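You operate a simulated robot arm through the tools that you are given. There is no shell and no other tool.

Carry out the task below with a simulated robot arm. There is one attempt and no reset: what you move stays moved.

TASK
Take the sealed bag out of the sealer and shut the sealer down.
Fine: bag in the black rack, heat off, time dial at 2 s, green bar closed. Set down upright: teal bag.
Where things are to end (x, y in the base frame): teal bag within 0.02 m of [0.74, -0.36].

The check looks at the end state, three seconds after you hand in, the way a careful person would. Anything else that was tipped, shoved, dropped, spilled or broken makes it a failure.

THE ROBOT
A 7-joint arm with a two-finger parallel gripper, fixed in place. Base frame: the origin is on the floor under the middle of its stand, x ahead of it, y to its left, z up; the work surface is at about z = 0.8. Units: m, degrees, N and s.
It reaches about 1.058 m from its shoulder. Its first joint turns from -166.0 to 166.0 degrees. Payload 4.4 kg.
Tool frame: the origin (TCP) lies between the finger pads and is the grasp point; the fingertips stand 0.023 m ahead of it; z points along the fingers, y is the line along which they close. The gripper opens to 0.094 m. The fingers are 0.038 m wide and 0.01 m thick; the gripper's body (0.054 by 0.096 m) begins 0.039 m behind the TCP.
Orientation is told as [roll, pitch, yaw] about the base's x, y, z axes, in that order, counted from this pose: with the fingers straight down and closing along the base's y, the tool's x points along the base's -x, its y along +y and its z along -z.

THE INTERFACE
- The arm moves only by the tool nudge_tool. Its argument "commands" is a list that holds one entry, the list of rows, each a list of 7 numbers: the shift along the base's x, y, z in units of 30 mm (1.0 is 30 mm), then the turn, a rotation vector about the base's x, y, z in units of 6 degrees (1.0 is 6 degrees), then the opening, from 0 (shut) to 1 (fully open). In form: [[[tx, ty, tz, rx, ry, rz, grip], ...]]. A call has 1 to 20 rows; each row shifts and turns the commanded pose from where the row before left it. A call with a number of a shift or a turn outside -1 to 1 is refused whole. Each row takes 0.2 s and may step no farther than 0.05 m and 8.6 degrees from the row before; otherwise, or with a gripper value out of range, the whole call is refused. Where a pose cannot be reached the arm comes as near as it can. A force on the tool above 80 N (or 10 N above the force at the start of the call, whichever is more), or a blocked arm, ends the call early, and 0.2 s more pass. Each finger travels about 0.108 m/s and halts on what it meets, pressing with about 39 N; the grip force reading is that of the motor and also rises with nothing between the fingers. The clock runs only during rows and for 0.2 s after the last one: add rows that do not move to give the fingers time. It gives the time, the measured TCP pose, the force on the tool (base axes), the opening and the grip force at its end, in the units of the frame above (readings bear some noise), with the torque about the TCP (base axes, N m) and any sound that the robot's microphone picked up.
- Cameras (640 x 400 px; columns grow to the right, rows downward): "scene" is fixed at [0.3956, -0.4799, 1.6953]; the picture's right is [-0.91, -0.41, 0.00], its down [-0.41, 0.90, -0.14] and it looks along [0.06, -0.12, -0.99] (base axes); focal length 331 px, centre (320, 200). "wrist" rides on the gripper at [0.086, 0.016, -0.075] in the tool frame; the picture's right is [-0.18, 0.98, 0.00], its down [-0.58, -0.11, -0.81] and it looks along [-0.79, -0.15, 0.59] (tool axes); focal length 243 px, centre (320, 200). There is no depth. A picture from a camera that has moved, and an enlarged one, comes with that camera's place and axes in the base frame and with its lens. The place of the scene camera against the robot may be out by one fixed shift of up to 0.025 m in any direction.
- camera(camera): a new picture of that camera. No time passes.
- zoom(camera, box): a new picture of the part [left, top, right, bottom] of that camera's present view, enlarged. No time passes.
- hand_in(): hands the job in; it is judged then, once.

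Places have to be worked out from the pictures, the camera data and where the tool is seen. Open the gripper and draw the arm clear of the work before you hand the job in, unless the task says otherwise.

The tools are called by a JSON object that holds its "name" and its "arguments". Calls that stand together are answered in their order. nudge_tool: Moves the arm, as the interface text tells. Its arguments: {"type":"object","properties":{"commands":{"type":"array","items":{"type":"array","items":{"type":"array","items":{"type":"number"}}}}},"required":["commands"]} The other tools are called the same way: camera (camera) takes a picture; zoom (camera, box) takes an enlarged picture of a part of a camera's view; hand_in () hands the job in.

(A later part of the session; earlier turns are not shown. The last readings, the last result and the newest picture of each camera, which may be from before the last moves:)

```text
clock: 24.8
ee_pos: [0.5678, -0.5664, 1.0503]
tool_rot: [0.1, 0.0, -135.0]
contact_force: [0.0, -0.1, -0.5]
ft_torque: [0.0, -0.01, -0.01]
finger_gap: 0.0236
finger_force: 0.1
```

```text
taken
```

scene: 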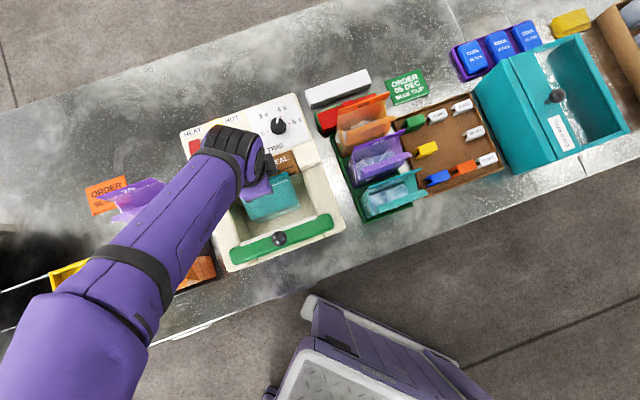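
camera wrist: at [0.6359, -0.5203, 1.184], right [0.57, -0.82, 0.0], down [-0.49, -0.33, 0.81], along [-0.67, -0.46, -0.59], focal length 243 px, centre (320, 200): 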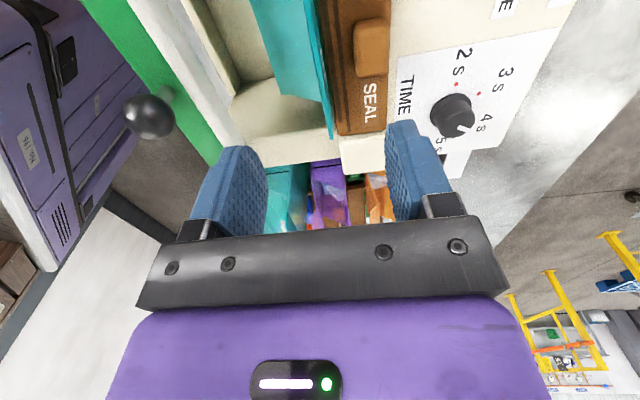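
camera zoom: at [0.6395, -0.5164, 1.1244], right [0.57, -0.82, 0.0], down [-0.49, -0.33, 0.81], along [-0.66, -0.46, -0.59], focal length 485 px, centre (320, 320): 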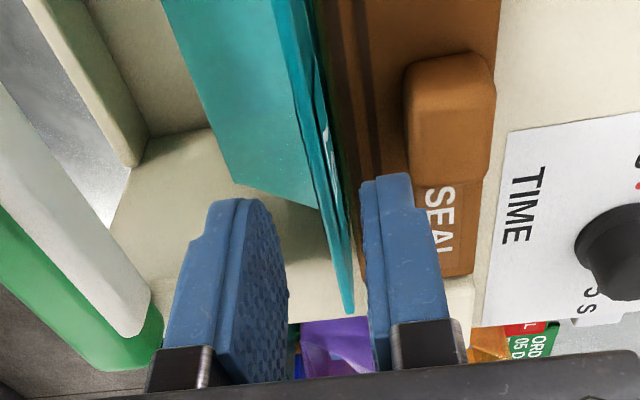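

The fin sits between the fingers within 2 mm of centre. I narrow to 19 mm to keep the back finger off the button, descend 30 mm so the tips are just above jaw/button height, then close on the fin.

{"name": "nudge_tool", "arguments": {"commands": [[[0.035, -0.035, 0, 0, 0, 0, 0.2], [0, 0, -0.5, 0, 0, 0, 0.2], [0, 0, -0.5, 0, 0, 0, 0.2], [0, 0, 0, 0, 0, 0, 0.2]]]}}

{"name": "zoom", "arguments": {"camera": "wrist", "box": [240, 40, 400, 240]}}

```text
clock: 25.8
ee_pos: [0.5677, -0.5672, 1.0202]
tool_rot: [0.0, 0.0, -135.0]
contact_force: [0.4, -0.4, -0.2]
ft_torque: [0.02, -0.05, -0.01]
finger_gap: 0.0189
finger_force: 0.0
```

```text
2.00 times, centred on (320, 140) of wrist
camera zoom: at [0.6401, -0.5173, 1.0929], right [0.57, -0.82, 0.0], down [-0.49, -0.33, 0.81], along [-0.67, -0.46, -0.59], focal length 485 px, centre (320, 320)
```

zoom: 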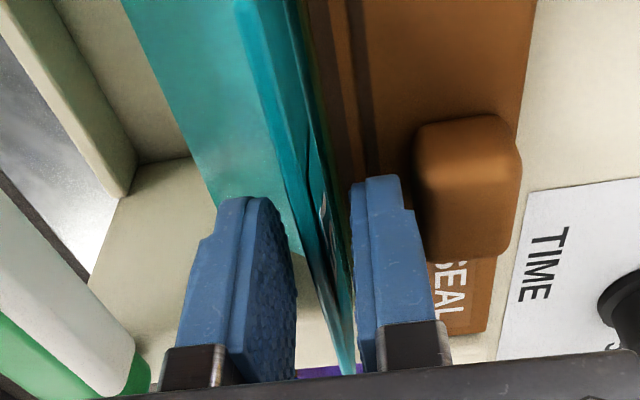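

No contact and the fin is squarely between the pads. I close the gripper on it.

{"name": "nudge_tool", "arguments": {"commands": [[[0, 0, 0, 0, 0, 0, 0.1], [0, 0, 0, 0, 0, 0, 0], [0, 0, 0, 0, 0, 0, 0], [0, 0, 0, 0, 0, 0, 0]]]}}

{"name": "zoom", "arguments": {"camera": "wrist", "box": [240, 40, 400, 240]}}

```text
clock: 26.8
ee_pos: [0.5671, -0.5666, 1.0197]
tool_rot: [-0.1, 0.0, -134.9]
contact_force: [0.2, 0.2, -0.2]
ft_torque: [0.06, -0.01, 0.03]
finger_gap: 0.0036
finger_force: 39.1
```

```text
2.00 times, centred on (320, 140) of wrist
camera zoom: at [0.6402, -0.5173, 1.0931], right [0.57, -0.82, 0.0], down [-0.49, -0.33, 0.81], along [-0.67, -0.46, -0.59], focal length 485 px, centre (320, 320)
```

zoom: 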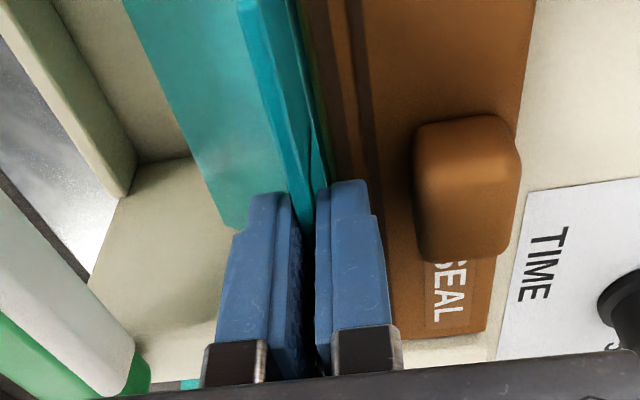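

The fin is held (3.6 mm gap, 39 N). I lift the first 30 mm slowly and check force and grip.

{"name": "nudge_tool", "arguments": {"commands": [[[0, 0, 0.2, 0, 0, 0, 0], [0, 0, 0.3, 0, 0, 0, 0], [0, 0, 0.5, 0, 0, 0, 0], [0, 0, 0, 0, 0, 0, 0]]]}}

{"name": "camera", "arguments": {"camera": "wrist"}}

{"name": "zoom", "arguments": {"camera": "scene", "box": [175, 85, 350, 280]}}

```text
clock: 27.8
ee_pos: [0.5684, -0.5685, 1.0499]
tool_rot: [0.0, 0.1, -135.0]
contact_force: [-0.3, 0.5, -2.6]
ft_torque: [-0.03, -0.05, -0.02]
finger_gap: 0.0039
finger_force: 38.7
```

```text
taken
camera wrist: at [0.64, -0.5178, 1.1238], right [0.57, -0.82, 0.0], down [-0.49, -0.33, 0.81], along [-0.67, -0.46, -0.59], focal length 243 px, centre (320, 200)
```

wrist: 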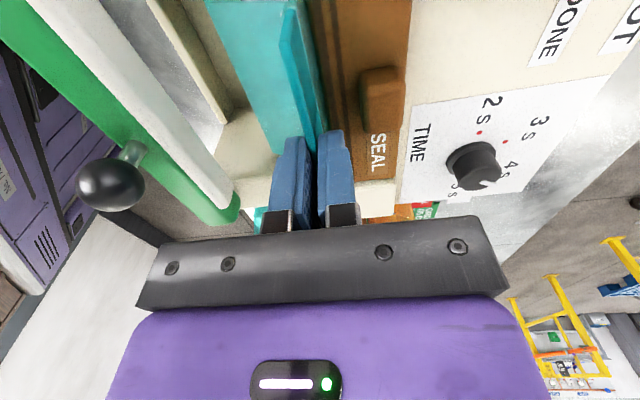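

```text
2.05 times, centred on (262, 182) of scene
camera zoom: at [0.3956, -0.4799, 1.6953], right [-0.91, -0.41, 0.0], down [-0.41, 0.9, -0.14], along [0.06, -0.12, -0.99], focal length 679 px, centre (438, 236)
```

zoom: 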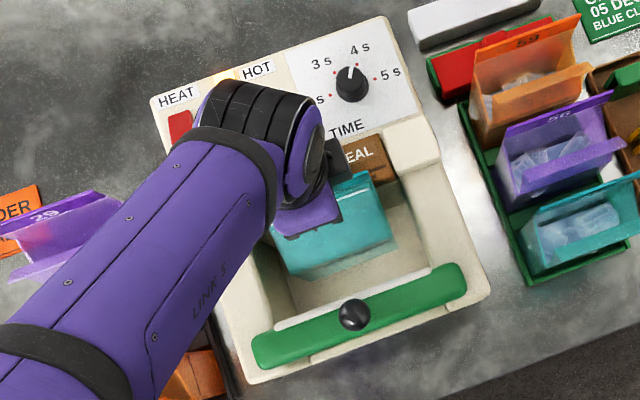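

The bag comes up freely (about 2.5 N). I lift it straight up another 0.21 m, clear of the walls, bar and neighbouring bags.

{"name": "nudge_tool", "arguments": {"commands": [[[0, 0, 0.5, 0, 0, 0, 0], [0, 0, 0.6, 0, 0, 0, 0], [0, 0, 0.7, 0, 0, 0, 0], [0, 0, 0.7, 0, 0, 0, 0], [0, 0, 0.7, 0, 0, 0, 0], [0, 0, 0.7, 0, 0, 0, 0], [0, 0, 0.7, 0, 0, 0, 0], [0, 0, 0.7, 0, 0, 0, 0], [0, 0, 0.7, 0, 0, 0, 0], [0, 0, 0.6, 0, 0, 0, 0], [0, 0, 0.4, 0, 0, 0, 0], [0, 0, 0, 0, 0, 0, 0]]]}}

{"name": "camera", "arguments": {"camera": "wrist"}}

{"name": "camera", "arguments": {"camera": "scene"}}

```text
clock: 30.4
ee_pos: [0.5703, -0.5668, 1.2585]
tool_rot: [0.0, -0.1, -135.0]
contact_force: [-0.8, -0.4, -3.2]
ft_torque: [-0.05, -0.06, 0.0]
finger_gap: 0.0039
finger_force: 39.0
```

```text
taken
camera wrist: at [0.6421, -0.5164, 1.3318], right [0.56, -0.83, 0.0], down [-0.49, -0.33, 0.81], along [-0.67, -0.46, -0.59], focal length 243 px, centre (320, 200)
```

wrist: 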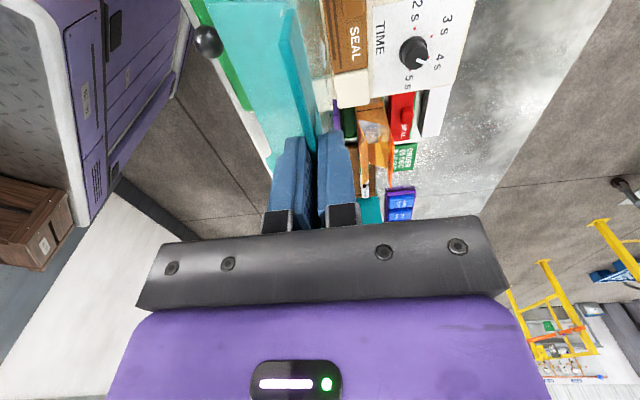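

```text
taken
```

scene: 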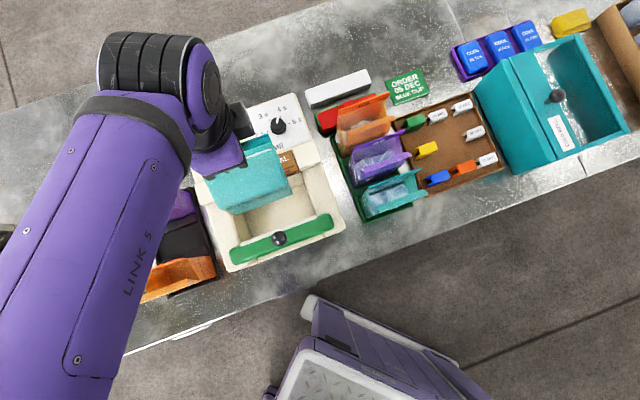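

The bag hangs level at a safe height; torque suggests its centre of mass is ~25 mm in front of the fin. I zoom in to measure the body relative to the fin and study the black rack's middle slot.

{"name": "zoom", "arguments": {"camera": "scene", "box": [185, 120, 315, 225]}}

{"name": "zoom", "arguments": {"camera": "wrist", "box": [190, 0, 340, 180]}}

```text
3.81 times, centred on (250, 172) of scene
camera zoom: at [0.3956, -0.4799, 1.6953], right [-0.91, -0.41, 0.0], down [-0.41, 0.9, -0.14], along [0.06, -0.12, -0.99], focal length 1260 px, centre (587, 305)
```

zoom: 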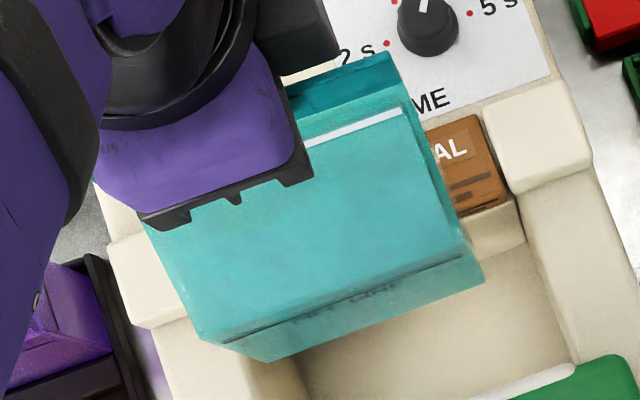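

```text
2.22 times, centred on (265, 90) of wrist
camera zoom: at [0.6421, -0.5164, 1.3318], right [0.56, -0.83, 0.0], down [-0.49, -0.33, 0.81], along [-0.67, -0.46, -0.59], focal length 539 px, centre (442, 444)
```

zoom: 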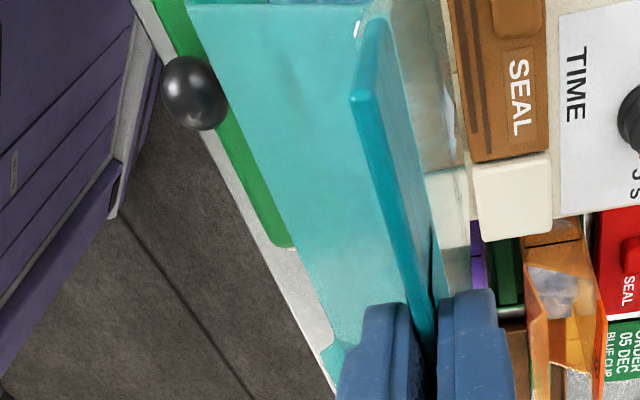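

I zoom in on the area just behind the fin to see whether the body extends behind it.

{"name": "zoom", "arguments": {"camera": "wrist", "box": [260, 0, 350, 70]}}

{"name": "zoom", "arguments": {"camera": "wrist", "box": [260, 60, 350, 150]}}

```text
5.71 times, centred on (305, 35) of wrist
camera zoom: at [0.6421, -0.5164, 1.3318], right [0.56, -0.83, 0.0], down [-0.49, -0.33, 0.81], along [-0.67, -0.46, -0.59], focal length 1386 px, centre (406, 1143)
```

zoom: 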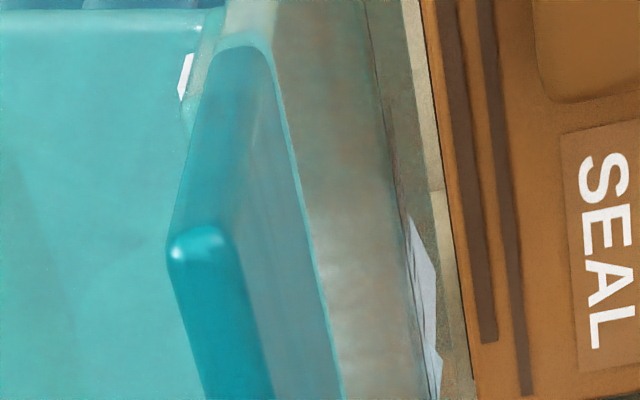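

```text
4.44 times, centred on (305, 105) of wrist
camera zoom: at [0.6421, -0.5164, 1.3318], right [0.56, -0.83, 0.0], down [-0.49, -0.33, 0.81], along [-0.67, -0.46, -0.59], focal length 1078 px, centre (387, 622)
```

zoom: 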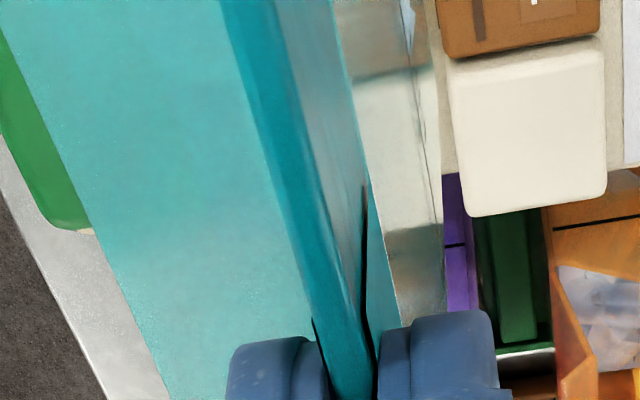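

The bag's back face lies in the fin plane and its front is ~48 mm ahead, so its centre is ~24 mm in front of the fin. I raise it a bit more and carry it out over the bench front, clear of the knob, to get an unobstructed scene view of the black rack.

{"name": "nudge_tool", "arguments": {"commands": [[[0, 0, 0.7, 0, 0, 0, 0], [0, 0, 0.7, 0, 0, 0, 0], [-0.4, 0.4, 0.2, 0, 0, 0, 0], [-0.63, 0.63, 0, 0, 0, 0, 0], [-0.63, 0.63, 0, 0, 0, 0, 0], [-0.63, 0.63, 0, 0, 0, 0, 0], [-0.63, 0.63, 0, 0, 0, 0, 0], [-0.63, 0.63, 0, 0, 0, 0, 0], [-0.63, 0.63, 0, 0, 0, 0, 0], [-0.63, 0.63, 0, 0, 0, 0, 0], [-0.4, 0.4, 0, 0, 0, 0, 0], [0, 0, 0, 0, 0, 0, 0]]]}}

{"name": "camera", "arguments": {"camera": "scene"}}

{"name": "camera", "arguments": {"camera": "wrist"}}

```text
clock: 33.0
ee_pos: [0.4118, -0.4125, 1.3046]
tool_rot: [-0.1, 0.0, -134.9]
contact_force: [-0.4, -0.3, -3.0]
ft_torque: [-0.02, -0.01, -0.01]
finger_gap: 0.0038
finger_force: 39.3
```

```text
taken
```

scene: 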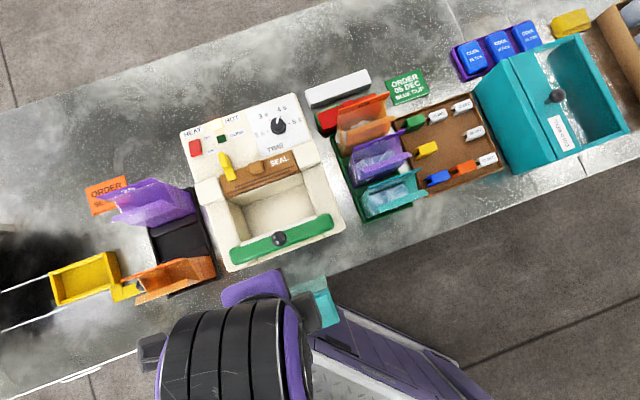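

```text
taken
camera wrist: at [0.4845, -0.3623, 1.3795], right [0.57, -0.82, 0.0], down [-0.49, -0.33, 0.81], along [-0.67, -0.46, -0.59], focal length 243 px, centre (320, 200)
```

wrist: 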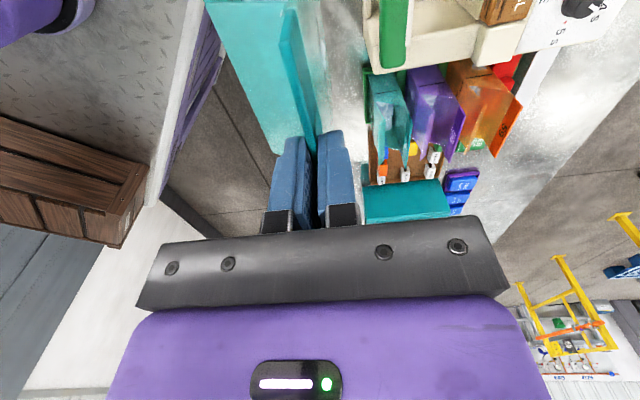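

Scene view of the rack is clear now; I zoom tightly on the middle slot.

{"name": "zoom", "arguments": {"camera": "scene", "box": [130, 180, 230, 305]}}

{"name": "zoom", "arguments": {"camera": "scene", "box": [135, 205, 225, 270]}}

{"name": "zoom", "arguments": {"camera": "scene", "box": [185, 85, 350, 275]}}

```text
3.20 times, centred on (180, 242) of scene
camera zoom: at [0.3956, -0.4799, 1.6953], right [-0.91, -0.41, 0.0], down [-0.41, 0.9, -0.14], along [0.06, -0.12, -0.99], focal length 1059 px, centre (768, 64)
```

zoom: 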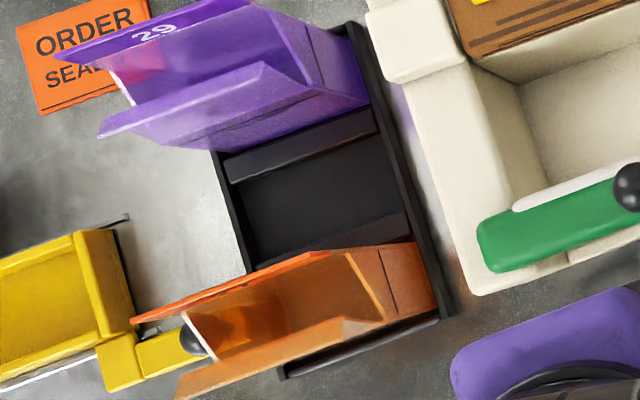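

```text
6.15 times, centred on (180, 238) of scene
camera zoom: at [0.3956, -0.4799, 1.6953], right [-0.91, -0.41, 0.0], down [-0.41, 0.9, -0.14], along [0.06, -0.12, -0.99], focal length 2036 px, centre (1182, -31)
```

zoom: 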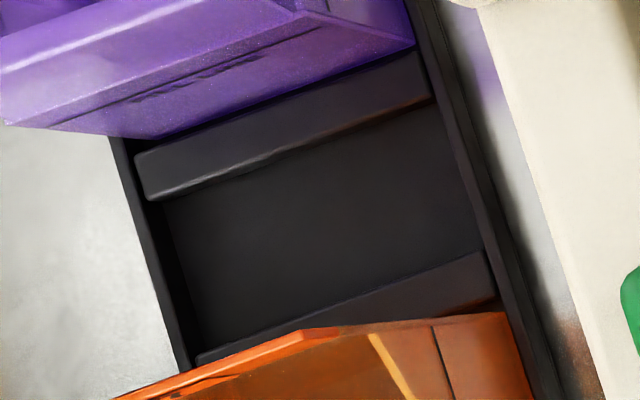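

```text
2.11 times, centred on (268, 180) of scene
camera zoom: at [0.3956, -0.4799, 1.6953], right [-0.91, -0.41, 0.0], down [-0.41, 0.9, -0.14], along [0.06, -0.12, -0.99], focal length 696 px, centre (430, 242)
```

zoom: 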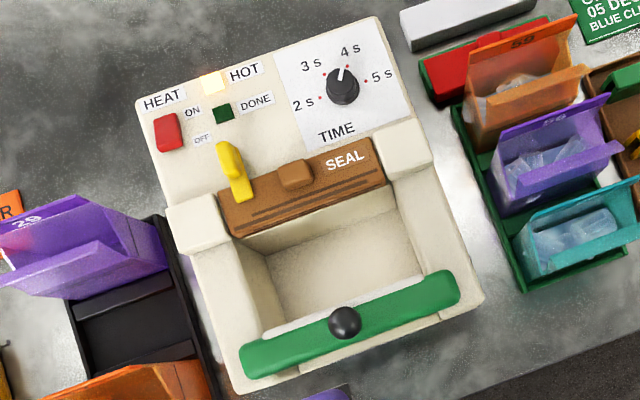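

Slot corners from the scene give a centre of (0.736, -0.356) and 45° yaw, matching (0.74, -0.36); the slot is ~70 mm by ~122 mm. I carry the bag at height so the fin ends above (0.757, -0.377), which puts the body centre over the slot.

{"name": "nudge_tool", "arguments": {"commands": [[[0.5, 0.05, 0, 0, 0, 0, 0], [0.82, 0.085, 0, 0, 0, 0, 0], [0.82, 0.085, 0, 0, 0, 0, 0], [0.82, 0.085, 0, 0, 0, 0, 0], [0.82, 0.085, 0, 0, 0, 0, 0], [0.82, 0.085, 0, 0, 0, 0, 0], [0.82, 0.085, 0, 0, 0, 0, 0], [0.82, 0.085, 0, 0, 0, 0, 0], [0.82, 0.085, 0, 0, 0, 0, 0], [0.82, 0.085, 0, 0, 0, 0, 0], [0.82, 0.085, 0, 0, 0, 0, 0], [0.82, 0.085, 0, 0, 0, 0, 0], [0.82, 0.085, 0, 0, 0, 0, 0], [0.82, 0.085, 0, 0, 0, 0, 0], [0.34, 0.03, 0, 0, 0, 0, 0], [0, 0, 0, 0, 0, 0, 0], [0, 0, 0, 0, 0, 0, 0]]]}}

{"name": "camera", "arguments": {"camera": "scene"}}

{"name": "camera", "arguments": {"camera": "wrist"}}

```text
clock: 36.6
ee_pos: [0.7591, -0.3735, 1.3063]
tool_rot: [0.0, 0.0, -134.9]
contact_force: [-0.4, -0.2, -2.7]
ft_torque: [-0.02, -0.06, 0.02]
finger_gap: 0.004
finger_force: 38.9
```

```text
taken
```

scene: 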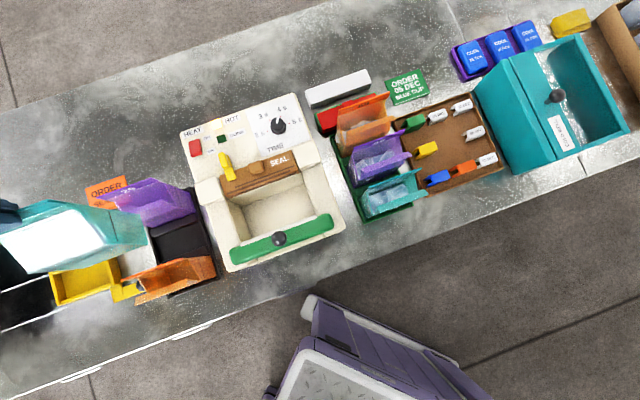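

```text
taken
camera wrist: at [0.8314, -0.3231, 1.3808], right [0.57, -0.82, 0.0], down [-0.49, -0.33, 0.81], along [-0.67, -0.46, -0.59], focal length 243 px, centre (320, 200)
```

wrist: 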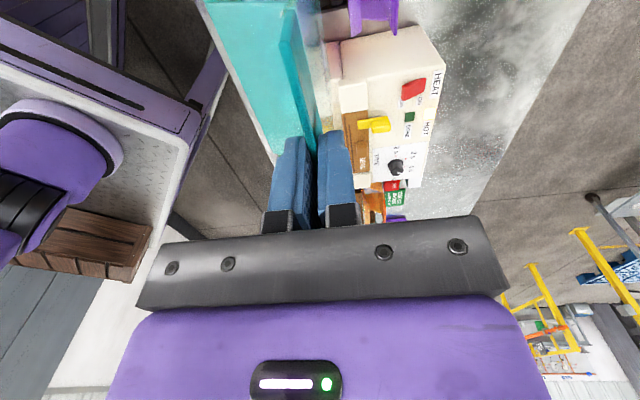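

The bag hangs over the slot; the reading is (0.759, -0.3735), a few mm off my target. I take another reading or two without moving to average the noise.

{"name": "nudge_tool", "arguments": {"commands": [[[0, 0, 0, 0, 0, 0, 0]]]}}

{"name": "zoom", "arguments": {"camera": "scene", "box": [0, 165, 230, 310]}}

```text
clock: 37.0
ee_pos: [0.7589, -0.373, 1.3081]
tool_rot: [0.0, 0.0, -135.0]
contact_force: [0.7, 0.3, -2.0]
ft_torque: [-0.04, -0.04, 0.0]
finger_gap: 0.0039
finger_force: 38.7
```

```text
2.76 times, centred on (115, 238) of scene
camera zoom: at [0.3956, -0.4799, 1.6953], right [-0.91, -0.41, 0.0], down [-0.41, 0.9, -0.14], along [0.06, -0.12, -0.99], focal length 913 px, centre (886, 97)
```

zoom: 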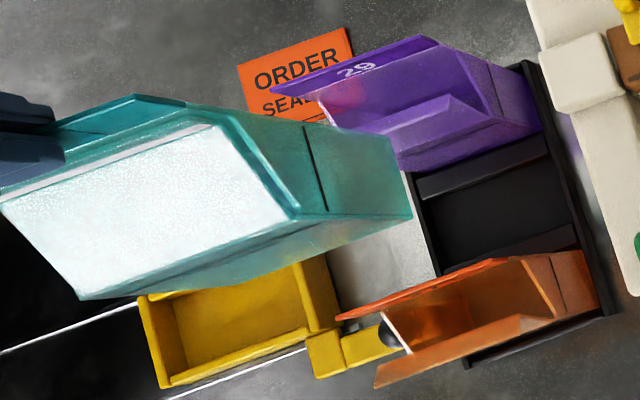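

Averaged TCP is (0.759, -0.373); the base corner in the scene view puts the bag's bottom ~0.21 m below the TCP and its centre ~26 mm ahead of the fin. I shift a few mm to centre it and lower to about 45 mm above the rack floor.

{"name": "nudge_tool", "arguments": {"commands": [[[-0.023, -0.163, 0, 0, 0, 0, 0], [0, 0, -0.7, 0, 0, 0, 0], [0, 0, -0.8, 0, 0, 0, 0], [0, 0, -0.8, 0, 0, 0, 0], [0, 0, -0.8, 0, 0, 0, 0], [0, 0, -0.8, 0, 0, 0, 0], [0, 0, -0.8, 0, 0, 0, 0], [0, 0, -0.8, 0, 0, 0, 0], [0, 0, -0.8, 0, 0, 0, 0], [0, 0, -0.7, 0, 0, 0, 0], [0, 0, -0.5, 0, 0, 0, 0], [0, 0, 0, 0, 0, 0, 0]]]}}

{"name": "zoom", "arguments": {"camera": "scene", "box": [60, 165, 240, 310]}}

{"name": "camera", "arguments": {"camera": "wrist"}}

```text
clock: 39.6
ee_pos: [0.757, -0.3789, 1.0824]
tool_rot: [0.0, -0.1, -135.0]
contact_force: [-0.1, -0.7, -3.3]
ft_torque: [-0.03, -0.05, 0.02]
finger_gap: 0.0038
finger_force: 38.8
```

```text
2.76 times, centred on (150, 238) of scene
camera zoom: at [0.3956, -0.4799, 1.6953], right [-0.91, -0.41, 0.0], down [-0.41, 0.9, -0.14], along [0.06, -0.12, -0.99], focal length 913 px, centre (789, 97)
```

zoom: 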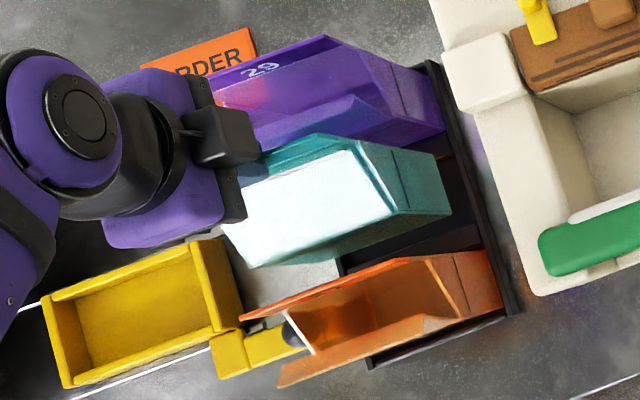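

```text
taken
camera wrist: at [0.829, -0.3293, 1.1556], right [0.57, -0.82, 0.0], down [-0.49, -0.33, 0.81], along [-0.67, -0.46, -0.59], focal length 243 px, centre (320, 200)
```

wrist: 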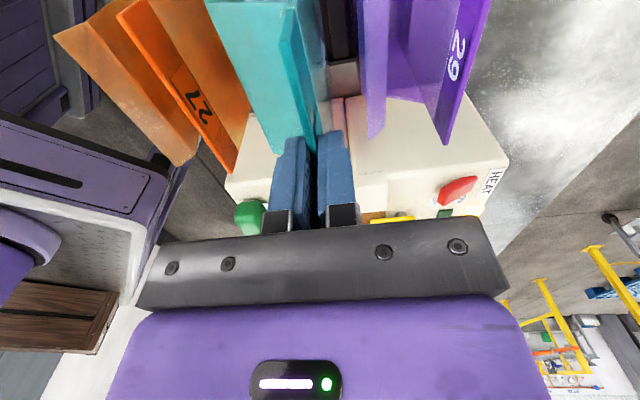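

The bag sits between its neighbours with clearance; the base's right end is close to the right rim, so I shift 1 mm left and descend slowly, watching the force.

{"name": "nudge_tool", "arguments": {"commands": [[[0.025, 0.025, -0.17, 0, 0, 0, 0], [0, 0, -0.2, 0, 0, 0, 0], [0, 0, -0.2, 0, 0, 0, 0], [0, 0, -0.2, 0, 0, 0, 0], [0, 0, -0.2, 0, 0, 0, 0], [0, 0, 0, 0, 0, 0, 0]]]}}

{"name": "zoom", "arguments": {"camera": "scene", "box": [110, 180, 230, 300]}}

```text
clock: 41.0
ee_pos: [0.7566, -0.3788, 1.0537]
tool_rot: [0.0, -0.1, -135.0]
contact_force: [-0.4, -0.3, -2.9]
ft_torque: [-0.02, -0.03, 0.01]
finger_gap: 0.0037
finger_force: 39.4
```

```text
3.33 times, centred on (170, 240) of scene
camera zoom: at [0.3956, -0.4799, 1.6953], right [-0.91, -0.41, 0.0], down [-0.41, 0.9, -0.14], along [0.06, -0.12, -0.99], focal length 1103 px, centre (820, 67)
```

zoom: 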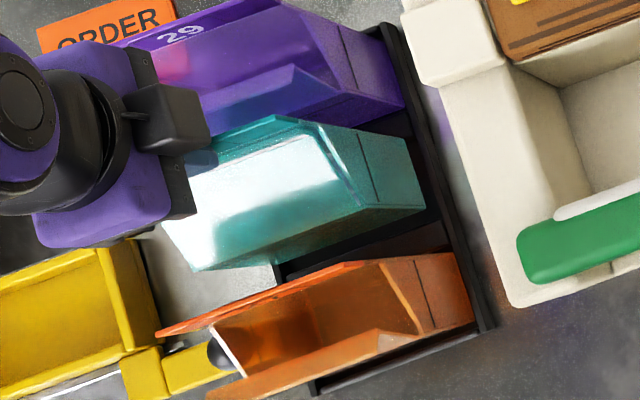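

No contact yet at TCP z 1.054 and the base looks aligned with the slot. I continue down 18 mm.

{"name": "nudge_tool", "arguments": {"commands": [[[0, 0, -0.15, 0, 0, 0, 0], [0, 0, -0.15, 0, 0, 0, 0], [0, 0, -0.15, 0, 0, 0, 0], [0, 0, -0.15, 0, 0, 0, 0], [0, 0, 0, 0, 0, 0, 0]]]}}

{"name": "zoom", "arguments": {"camera": "scene", "box": [140, 195, 230, 280]}}

```text
clock: 42.2
ee_pos: [0.7586, -0.3784, 1.036]
tool_rot: [0.0, 0.0, -135.0]
contact_force: [0.5, 0.0, -2.0]
ft_torque: [-0.04, -0.05, 0.04]
finger_gap: 0.0037
finger_force: 38.7
```

```text
4.71 times, centred on (185, 238) of scene
camera zoom: at [0.3956, -0.4799, 1.6953], right [-0.91, -0.41, 0.0], down [-0.41, 0.9, -0.14], along [0.06, -0.12, -0.99], focal length 1557 px, centre (955, 24)
```

zoom: 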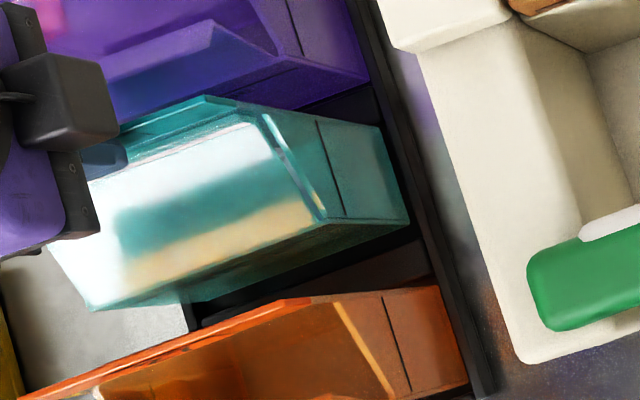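

Still free (force unchanged), base going into the slot. I continue with 3 mm steps until contact.

{"name": "nudge_tool", "arguments": {"commands": [[[0, 0, -0.1, 0, 0, 0, 0], [0, 0, -0.1, 0, 0, 0, 0], [0, 0, -0.1, 0, 0, 0, 0], [0, 0, -0.1, 0, 0, 0, 0], [0, 0, 0, 0, 0, 0, 0]]]}}

```text
clock: 43.4
ee_pos: [0.7588, -0.3783, 1.0229]
tool_rot: [0.1, 0.0, -135.0]
contact_force: [0.5, 0.6, -3.5]
ft_torque: [-0.05, -0.04, 0.0]
finger_gap: 0.0038
finger_force: 39.3
```

TCP z 1.023, still hanging freely (-3.5 N). I go on in 2 mm steps.

{"name": "nudge_tool", "arguments": {"commands": [[[0, 0, -0.07, 0, 0, 0, 0], [0, 0, -0.07, 0, 0, 0, 0], [0, 0, -0.07, 0, 0, 0, 0], [0, 0, 0, 0, 0, 0, 0]]]}}

{"name": "zoom", "arguments": {"camera": "scene", "box": [140, 195, 230, 280]}}

```text
clock: 44.4
ee_pos: [0.7587, -0.3797, 1.0163]
tool_rot: [0.0, 0.0, -135.0]
contact_force: [-0.1, 0.3, -4.1]
ft_torque: [-0.03, -0.01, -0.04]
finger_gap: 0.004
finger_force: 38.9
```

```text
4.71 times, centred on (185, 238) of scene
camera zoom: at [0.3956, -0.4799, 1.6953], right [-0.91, -0.41, 0.0], down [-0.41, 0.9, -0.14], along [0.06, -0.12, -0.99], focal length 1557 px, centre (955, 24)
```

zoom: 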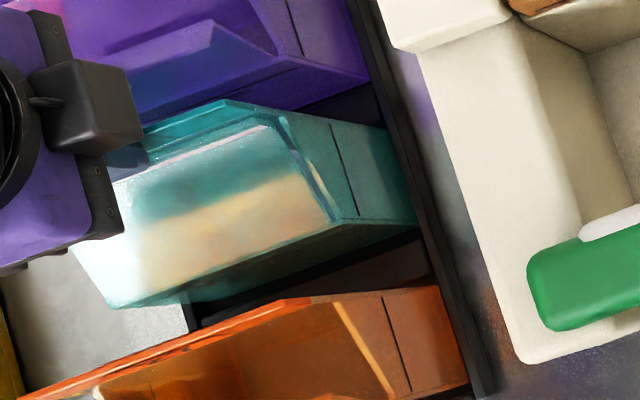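

Still no support from the floor (-4 N) at TCP z 1.016. I continue with small steps.

{"name": "nudge_tool", "arguments": {"commands": [[[0, 0, -0.07, 0, 0, 0, 0], [0, 0, -0.07, 0, 0, 0, 0], [0, 0, 0, 0, 0, 0, 0]]]}}

```text
clock: 45.2
ee_pos: [0.7586, -0.3787, 1.0145]
tool_rot: [0.3, 0.1, -135.0]
contact_force: [5.4, -0.9, 27.7]
ft_torque: [0.19, 0.12, -0.01]
finger_gap: 0.004
finger_force: 38.9
```

Contact at TCP z 1.0145 with 28 N: the bag stands on the rack floor. I ease off 1.5 mm and open slightly (about 20 mm gap, keeping clear of bag 29's flap).

{"name": "nudge_tool", "arguments": {"commands": [[[0, 0, 0.05, 0, 0, 0, 0], [0, 0, 0, 0, 0, 0, 0.08], [0, 0, 0, 0, 0, 0, 0.15], [0, 0, 0, 0, 0, 0, 0.22], [0, 0, 0, 0, 0, 0, 0.22]]]}}

{"name": "camera", "arguments": {"camera": "wrist"}}

{"name": "zoom", "arguments": {"camera": "scene", "box": [140, 195, 230, 280]}}

```text
clock: 46.4
ee_pos: [0.7586, -0.3786, 1.0135]
tool_rot: [0.1, 0.0, -135.0]
contact_force: [-0.4, 0.3, 0.1]
ft_torque: [0.0, -0.02, 0.0]
finger_gap: 0.0206
finger_force: 0.2
```

```text
taken
camera wrist: at [0.8304, -0.3284, 1.0867], right [0.57, -0.82, 0.0], down [-0.49, -0.33, 0.81], along [-0.67, -0.46, -0.59], focal length 243 px, centre (320, 200)
```

wrist: 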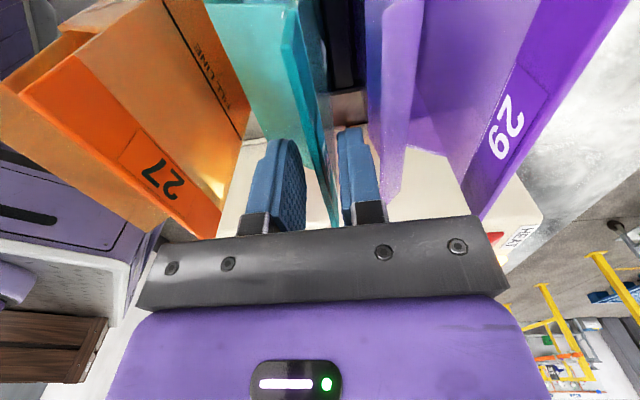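

```text
4.71 times, centred on (185, 238) of scene
camera zoom: at [0.3956, -0.4799, 1.6953], right [-0.91, -0.41, 0.0], down [-0.41, 0.9, -0.14], along [0.06, -0.12, -0.99], focal length 1557 px, centre (955, 24)
```

zoom: 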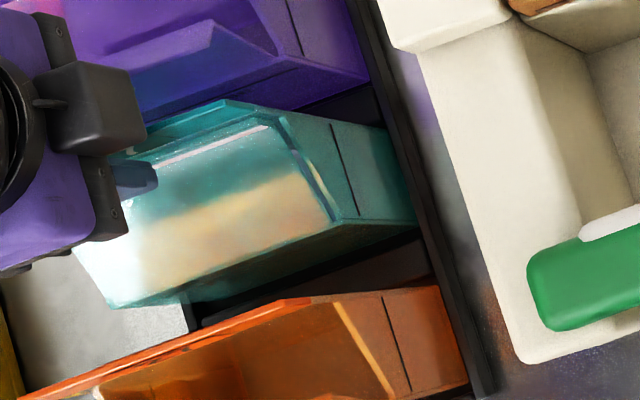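

The bag stands on its own with the fin free between the open pads. I rise straight up.

{"name": "nudge_tool", "arguments": {"commands": [[[0, 0, 0.3, 0, 0, 0, 0.22], [0, 0, 0.4, 0, 0, 0, 0.22], [0, 0, 0.6, 0, 0, 0, 0.22], [0, 0, 0.8, 0, 0, 0, 0.22], [0, 0, 0.8, 0, 0, 0, 0.3], [0, 0, 0.8, 0, 0, 0, 0.3], [0, 0, 0.8, 0, 0, 0, 0.3], [0, 0, 0.8, 0, 0, 0, 0.3], [0, 0, 0, 0, 0, 0, 0.3]]]}}

{"name": "zoom", "arguments": {"camera": "scene", "box": [90, 165, 230, 310]}}

{"name": "camera", "arguments": {"camera": "wrist"}}

```text
clock: 48.4
ee_pos: [0.7581, -0.3785, 1.1732]
tool_rot: [-0.1, -0.1, -135.0]
contact_force: [-0.6, 0.4, -1.1]
ft_torque: [-0.01, 0.0, 0.02]
finger_gap: 0.0282
finger_force: 0.0
```

```text
2.76 times, centred on (160, 238) of scene
camera zoom: at [0.3956, -0.4799, 1.6953], right [-0.91, -0.41, 0.0], down [-0.41, 0.9, -0.14], along [0.06, -0.12, -0.99], focal length 913 px, centre (761, 97)
```

zoom: 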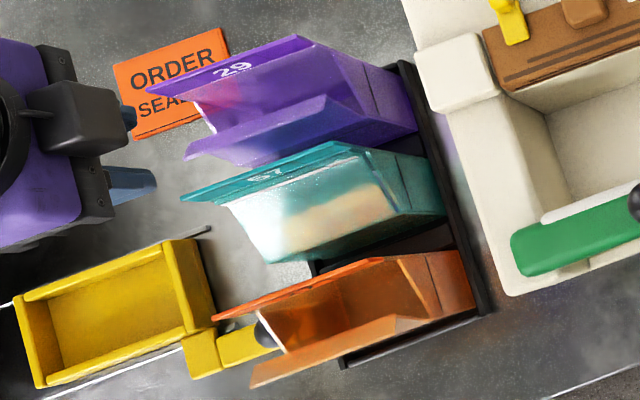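

```text
taken
camera wrist: at [0.8309, -0.3288, 1.2463], right [0.57, -0.82, 0.0], down [-0.49, -0.33, 0.81], along [-0.67, -0.46, -0.59], focal length 243 px, centre (320, 200)
```

wrist: 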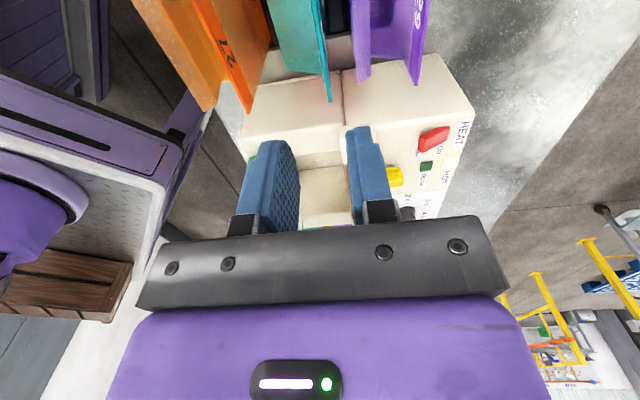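

Bag 57 stands upright in the middle slot, fin at (0.7586, -0.3786), so its centre is about (0.74, -0.36). Next I go back above the knob (about (0.485, -0.485)) to close the bar.

{"name": "nudge_tool", "arguments": {"commands": [[[-0.907, -0.352, 0, 0, 0, 0, 0.3], [-0.907, -0.352, 0, 0, 0, 0, 0.3], [-0.907, -0.352, 0, 0, 0, 0, 0.3], [-0.907, -0.352, 0, 0, 0, 0, 0.4], [-0.907, -0.352, 0, 0, 0, 0, 0.5], [-0.907, -0.352, 0, 0, 0, 0, 0.64], [-0.907, -0.352, 0, 0, 0, 0, 0.64], [-0.907, -0.352, 0, 0, 0, 0, 0.64], [-0.907, -0.352, 0, 0, 0, 0, 0.64], [-0.907, -0.352, 0, 0, 0, 0, 0.64], [0, 0, 0, 0, 0, 0, 0.64]]]}}

{"name": "camera", "arguments": {"camera": "wrist"}}

{"name": "camera", "arguments": {"camera": "scene"}}

```text
clock: 50.8
ee_pos: [0.4852, -0.4837, 1.1733]
tool_rot: [0.0, 0.0, -135.0]
contact_force: [0.0, 0.5, -0.5]
ft_torque: [-0.03, 0.04, -0.03]
finger_gap: 0.06
finger_force: 0.1
```

```text
taken
camera wrist: at [0.5575, -0.4341, 1.2465], right [0.57, -0.82, 0.0], down [-0.49, -0.33, 0.81], along [-0.67, -0.46, -0.59], focal length 243 px, centre (320, 200)
```

wrist: 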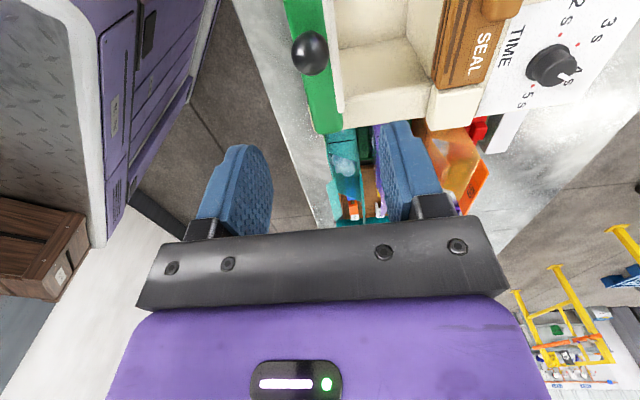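

```text
taken
```

scene: 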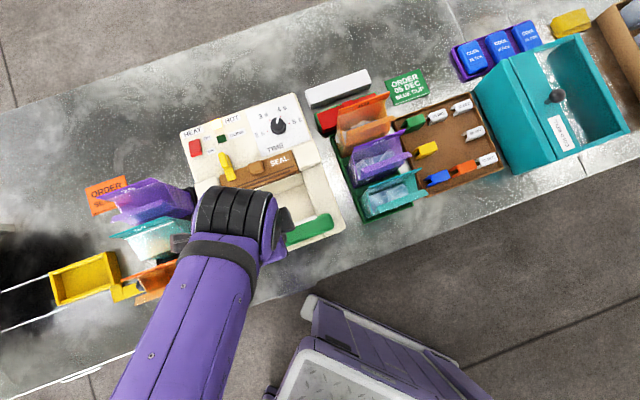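

The knob now shows at about (0.479, -0.479), 7 mm nearer the front than the tool. I shift and descend around it, then grip.

{"name": "nudge_tool", "arguments": {"commands": [[[-0.17, 0.17, -0.5, 0, 0, 0, 0.64], [0, 0, -0.9, 0, 0, 0, 0.64], [0, 0, -0.9, 0, 0, 0, 0.64], [0, 0, -0.9, 0, 0, 0, 0.64], [0, 0, -0.9, 0, 0, 0, 0.64], [0, 0, -0.34, 0, 0, 0, 0.64], [0, 0, 0, 0, 0, 0, 0.5], [0, 0, 0, 0, 0, 0, 0.28], [0, 0, 0, 0, 0, 0, 0.28]]]}}

{"name": "camera", "arguments": {"camera": "wrist"}}

```text
clock: 52.8
ee_pos: [0.4792, -0.4799, 1.0389]
tool_rot: [0.0, -0.1, -135.0]
contact_force: [-2.2, 1.0, -5.6]
ft_torque: [-0.17, 0.04, 0.02]
finger_gap: 0.0317
finger_force: 45.3
```

```text
taken
camera wrist: at [0.5509, -0.4301, 1.1124], right [0.57, -0.82, 0.0], down [-0.49, -0.33, 0.81], along [-0.67, -0.46, -0.59], focal length 243 px, centre (320, 200)
```

wrist: 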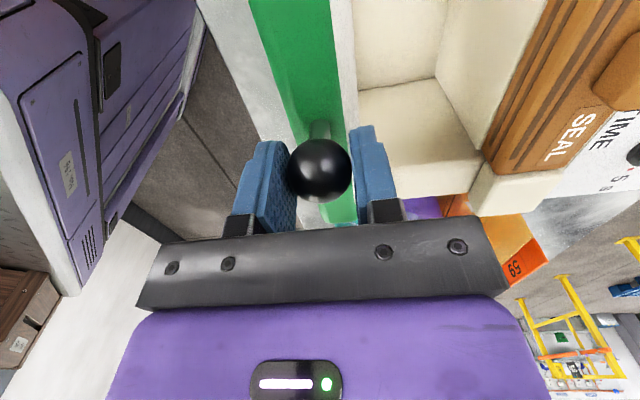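

The ball is gripped (31.7 mm). I push the bar back along the slide toward closed, 84 mm first.

{"name": "nudge_tool", "arguments": {"commands": [[[0.1414, -0.1414, 0, 0, 0, 0, 0.28], [0.1414, -0.1414, 0, 0, 0, 0, 0.28], [0.1414, -0.1414, 0, 0, 0, 0, 0.28], [0.1414, -0.1414, 0, 0, 0, 0, 0.28], [0.1414, -0.1414, 0, 0, 0, 0, 0.28], [0.1414, -0.1414, 0, 0, 0, 0, 0.28], [0.1414, -0.1414, 0, 0, 0, 0, 0.28], [0, 0, 0, 0, 0, 0, 0.28]]]}}

```text
clock: 54.6
ee_pos: [0.5086, -0.5089, 1.0392]
tool_rot: [-0.1, -0.1, -135.0]
contact_force: [-17.8, -15.6, -29.6]
ft_torque: [-0.3, 0.2, -0.11]
finger_gap: 0.0315
finger_force: 45.0
```

Closing works; a side force of ~24 N and -30 N vertical built up, so I relax the tool 1.5 mm to the right and 1.5 mm down and continue 24 mm.

{"name": "nudge_tool", "arguments": {"commands": [[[-0.04, -0.04, -0.05, 0, 0, 0, 0.28], [0.1414, -0.1414, 0, 0, 0, 0, 0.28], [0.1414, -0.1414, 0, 0, 0, 0, 0.28], [0.1414, -0.1414, 0, 0, 0, 0, 0.28], [0.1414, -0.1414, 0, 0, 0, 0, 0.28], [0, 0, 0, 0, 0, 0, 0.28]]]}}

```text
clock: 56.0
ee_pos: [0.5251, -0.5263, 1.0388]
tool_rot: [0.1, 0.0, -134.8]
contact_force: [0.6, -1.8, 16.9]
ft_torque: [0.32, -0.28, 0.1]
finger_gap: 0.0314
finger_force: 44.7
```

Side force is gone. About 30 mm remain; I push 24 mm further.

{"name": "nudge_tool", "arguments": {"commands": [[[0.1414, -0.1414, 0.02, 0, 0, 0, 0.28], [0.1414, -0.1414, 0, 0, 0, 0, 0.28], [0.1414, -0.1414, 0, 0, 0, 0, 0.28], [0.1414, -0.1414, 0, 0, 0, 0, 0.28], [0, 0, 0, 0, 0, 0, 0.28]]]}}

{"name": "camera", "arguments": {"camera": "wrist"}}

```text
clock: 57.2
ee_pos: [0.5429, -0.5436, 1.039]
tool_rot: [0.1, 0.1, -134.9]
contact_force: [9.2, 5.3, 29.6]
ft_torque: [0.11, -0.43, -0.01]
finger_gap: 0.0315
finger_force: 45.0
```

```text
taken
camera wrist: at [0.6149, -0.4939, 1.1126], right [0.57, -0.82, 0.0], down [-0.49, -0.33, 0.81], along [-0.66, -0.46, -0.59], focal length 243 px, centre (320, 200)
```

wrist: 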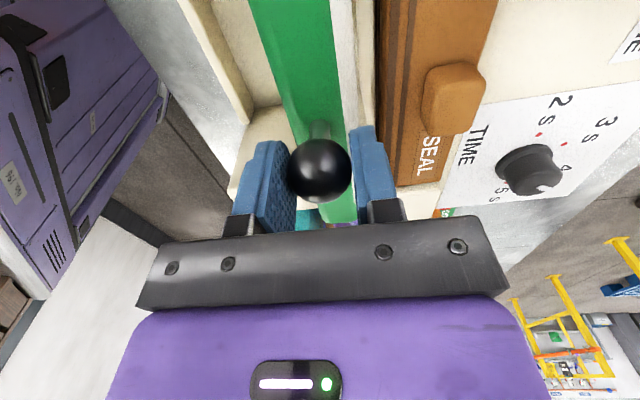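

The bar is nearly back; pad close to the brown jaw. I relieve the vertical load and push in 3 mm steps until it stops.

{"name": "nudge_tool", "arguments": {"commands": [[[0.02, 0.02, 0.05, 0, 0, 0, 0.28], [0.0707, -0.0707, 0, 0, 0, 0, 0.28], [0.0707, -0.0707, 0, 0, 0, 0, 0.28], [0.0707, -0.0707, 0, 0, 0, 0, 0.28], [0, 0, 0, 0, 0, 0, 0.28]]]}}

{"name": "zoom", "arguments": {"camera": "wrist", "box": [240, 0, 420, 200]}}

```text
clock: 58.4
ee_pos: [0.5455, -0.5484, 1.039]
tool_rot: [-0.3, 0.1, -135.0]
contact_force: [-23.9, 33.9, 3.3]
ft_torque: [0.32, 0.48, 0.09]
finger_gap: 0.0316
finger_force: 44.9
```

```text
2.00 times, centred on (330, 100) of wrist
camera zoom: at [0.6192, -0.4984, 1.1124], right [0.56, -0.83, -0.01], down [-0.49, -0.34, 0.81], along [-0.67, -0.45, -0.59], focal length 485 px, centre (300, 400)
```

zoom: 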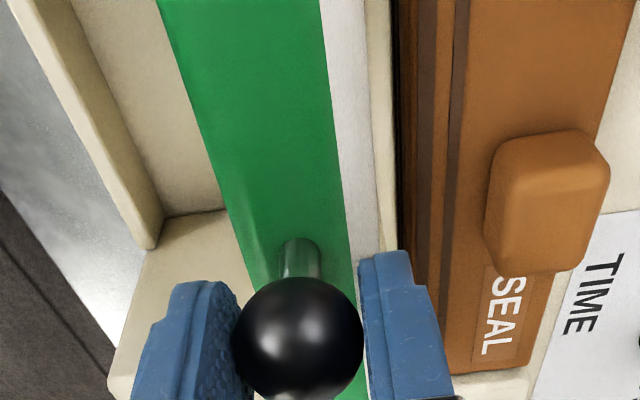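

A firm stop: 41 N back-push at the same knob position (0.7734 along the slide) as at the start, so the bar is closed against its end. I back off the load, open the gripper and rise to check.

{"name": "nudge_tool", "arguments": {"commands": [[[-0.05, 0.05, 0, 0, 0, 0, 0.28], [0, 0, 0, 0, 0, 0, 0.45], [0, 0, 0, 0, 0, 0, 0.64], [0, 0, 0.6, 0, 0, 0, 0.64], [0, 0, 0.9, 0, 0, 0, 0.64], [0, 0, 0.9, 0, 0, 0, 0.64], [0, 0, 0.9, 0, 0, 0, 0.64], [0, 0, 0, 0, 0, 0, 0.64]]]}}

{"name": "camera", "arguments": {"camera": "wrist"}}

{"name": "camera", "arguments": {"camera": "scene"}}

```text
clock: 60.2
ee_pos: [0.5477, -0.5487, 1.1401]
tool_rot: [0.0, 0.0, -135.0]
contact_force: [0.2, -0.5, -0.6]
ft_torque: [-0.02, 0.02, 0.03]
finger_gap: 0.06
finger_force: 0.2
```

```text
taken
camera wrist: at [0.6209, -0.4991, 1.2136], right [0.57, -0.82, 0.0], down [-0.49, -0.33, 0.81], along [-0.67, -0.46, -0.59], focal length 243 px, centre (320, 200)
```

wrist: 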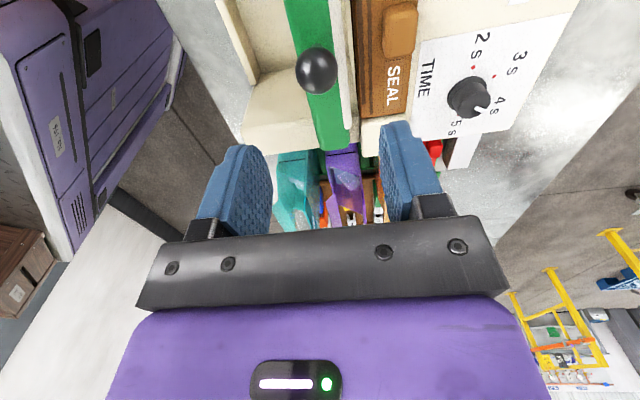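

```text
taken
```

scene: 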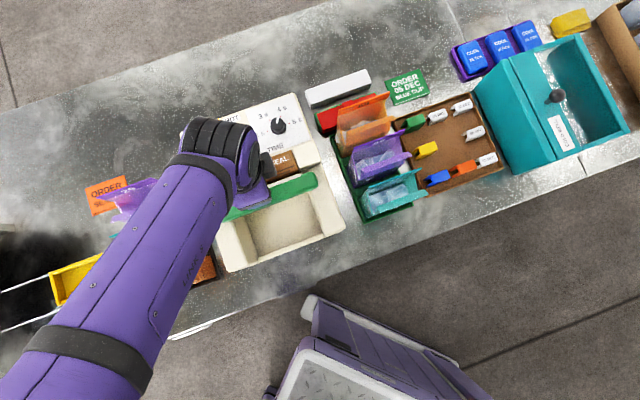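

The bar is back at its original closed place (knob at (0.5466, -0.5466)). Next is the heat rocker, triangulated at about (0.737, -0.581, 0.983); I move above it with the fingers shut and look at it.

{"name": "nudge_tool", "arguments": {"commands": [[[0.79, -0.134, -0.1, 0, 0, 0, 0.4], [0.79, -0.134, -0.1, 0, 0, 0, 0.2], [0.79, -0.134, -0.1, 0, 0, 0, 0], [0.79, -0.134, -0.1, 0, 0, 0, 0], [0.79, -0.134, -0.1, 0, 0, 0, 0], [0.79, -0.134, -0.1, 0, 0, 0, 0], [0.79, -0.134, -0.1, 0, 0, 0, 0], [0.79, -0.134, -0.1, 0, 0, 0, 0], [0, 0, 0, 0, 0, 0, 0]]]}}

{"name": "camera", "arguments": {"camera": "wrist"}}

{"name": "zoom", "arguments": {"camera": "wrist", "box": [240, 20, 400, 170]}}

```text
clock: 62.2
ee_pos: [0.7376, -0.5793, 1.1135]
tool_rot: [0.0, 0.0, -134.9]
contact_force: [1.5, -0.5, 0.3]
ft_torque: [0.02, 0.01, 0.01]
finger_gap: 0.0
finger_force: 38.6
```

```text
taken
camera wrist: at [0.8104, -0.5294, 1.1877], right [0.57, -0.82, 0.0], down [-0.49, -0.33, 0.81], along [-0.67, -0.46, -0.59], focal length 243 px, centre (320, 200)
```

wrist: 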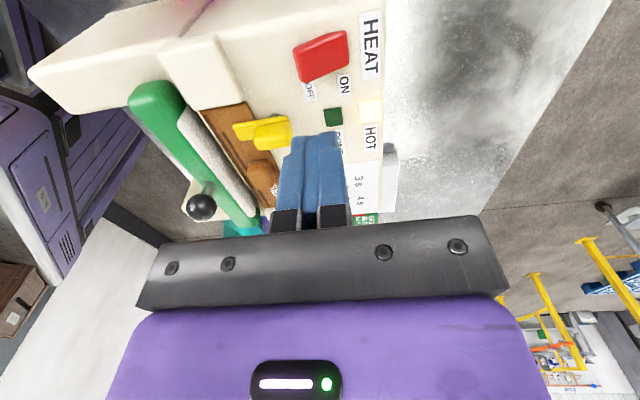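

```text
2.67 times, centred on (320, 95) of wrist
camera zoom: at [0.8104, -0.5294, 1.1877], right [0.57, -0.82, 0.0], down [-0.49, -0.33, 0.81], along [-0.67, -0.46, -0.59], focal length 647 px, centre (320, 480)
```

zoom: 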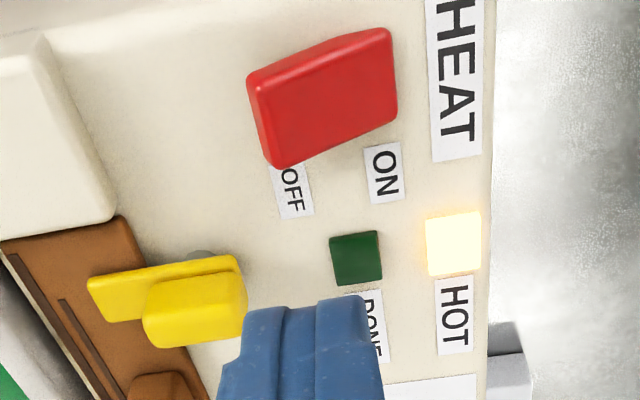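

The rocker's OFF (front) end is raised and the ON end is down; the OFF end is centred near (0.724, -0.569). I position the shut fingertips over that end and come down to just above it.

{"name": "nudge_tool", "arguments": {"commands": [[[-0.39, 0.32, -0.3, 0, 0, 0, 0], [0, 0, -0.8, 0, 0, 0, 0], [0, 0, -0.8, 0, 0, 0, 0], [0, 0, -0.8, 0, 0, 0, 0], [0, 0, -0.3, 0, 0, 0, 0], [0, 0, 0, 0, 0, 0, 0]]]}}

{"name": "zoom", "arguments": {"camera": "wrist", "box": [240, 60, 400, 220]}}

```text
clock: 63.6
ee_pos: [0.7257, -0.5706, 1.0248]
tool_rot: [0.0, 0.1, -134.9]
contact_force: [-0.9, -0.5, -0.4]
ft_torque: [0.0, -0.02, -0.03]
finger_gap: 0.0
finger_force: 39.2
```

```text
2.50 times, centred on (320, 140) of wrist
camera zoom: at [0.7987, -0.5206, 1.0984], right [0.56, -0.83, 0.0], down [-0.49, -0.33, 0.81], along [-0.67, -0.46, -0.59], focal length 606 px, centre (320, 350)
```

zoom: 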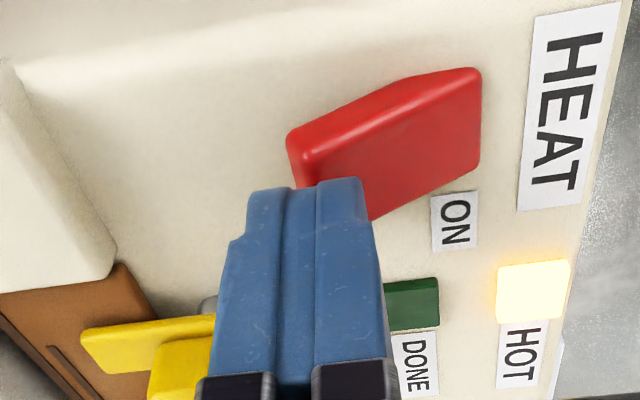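

The fingertips are above the OFF end of the rocker. I lower in small steps and watch the force.

{"name": "nudge_tool", "arguments": {"commands": [[[0, 0, -0.12, 0, 0, 0, 0], [0, 0, -0.12, 0, 0, 0, 0], [0, 0, -0.12, 0, 0, 0, 0], [0, 0, -0.12, 0, 0, 0, 0], [0, 0, 0, 0, 0, 0, 0]]]}}

```text
clock: 64.8
ee_pos: [0.7251, -0.5696, 1.0142]
tool_rot: [0.3, 0.0, -135.0]
contact_force: [-3.1, 6.1, 51.6]
ft_torque: [0.34, 0.14, 0.0]
finger_gap: 0.0
finger_force: 39.2
```

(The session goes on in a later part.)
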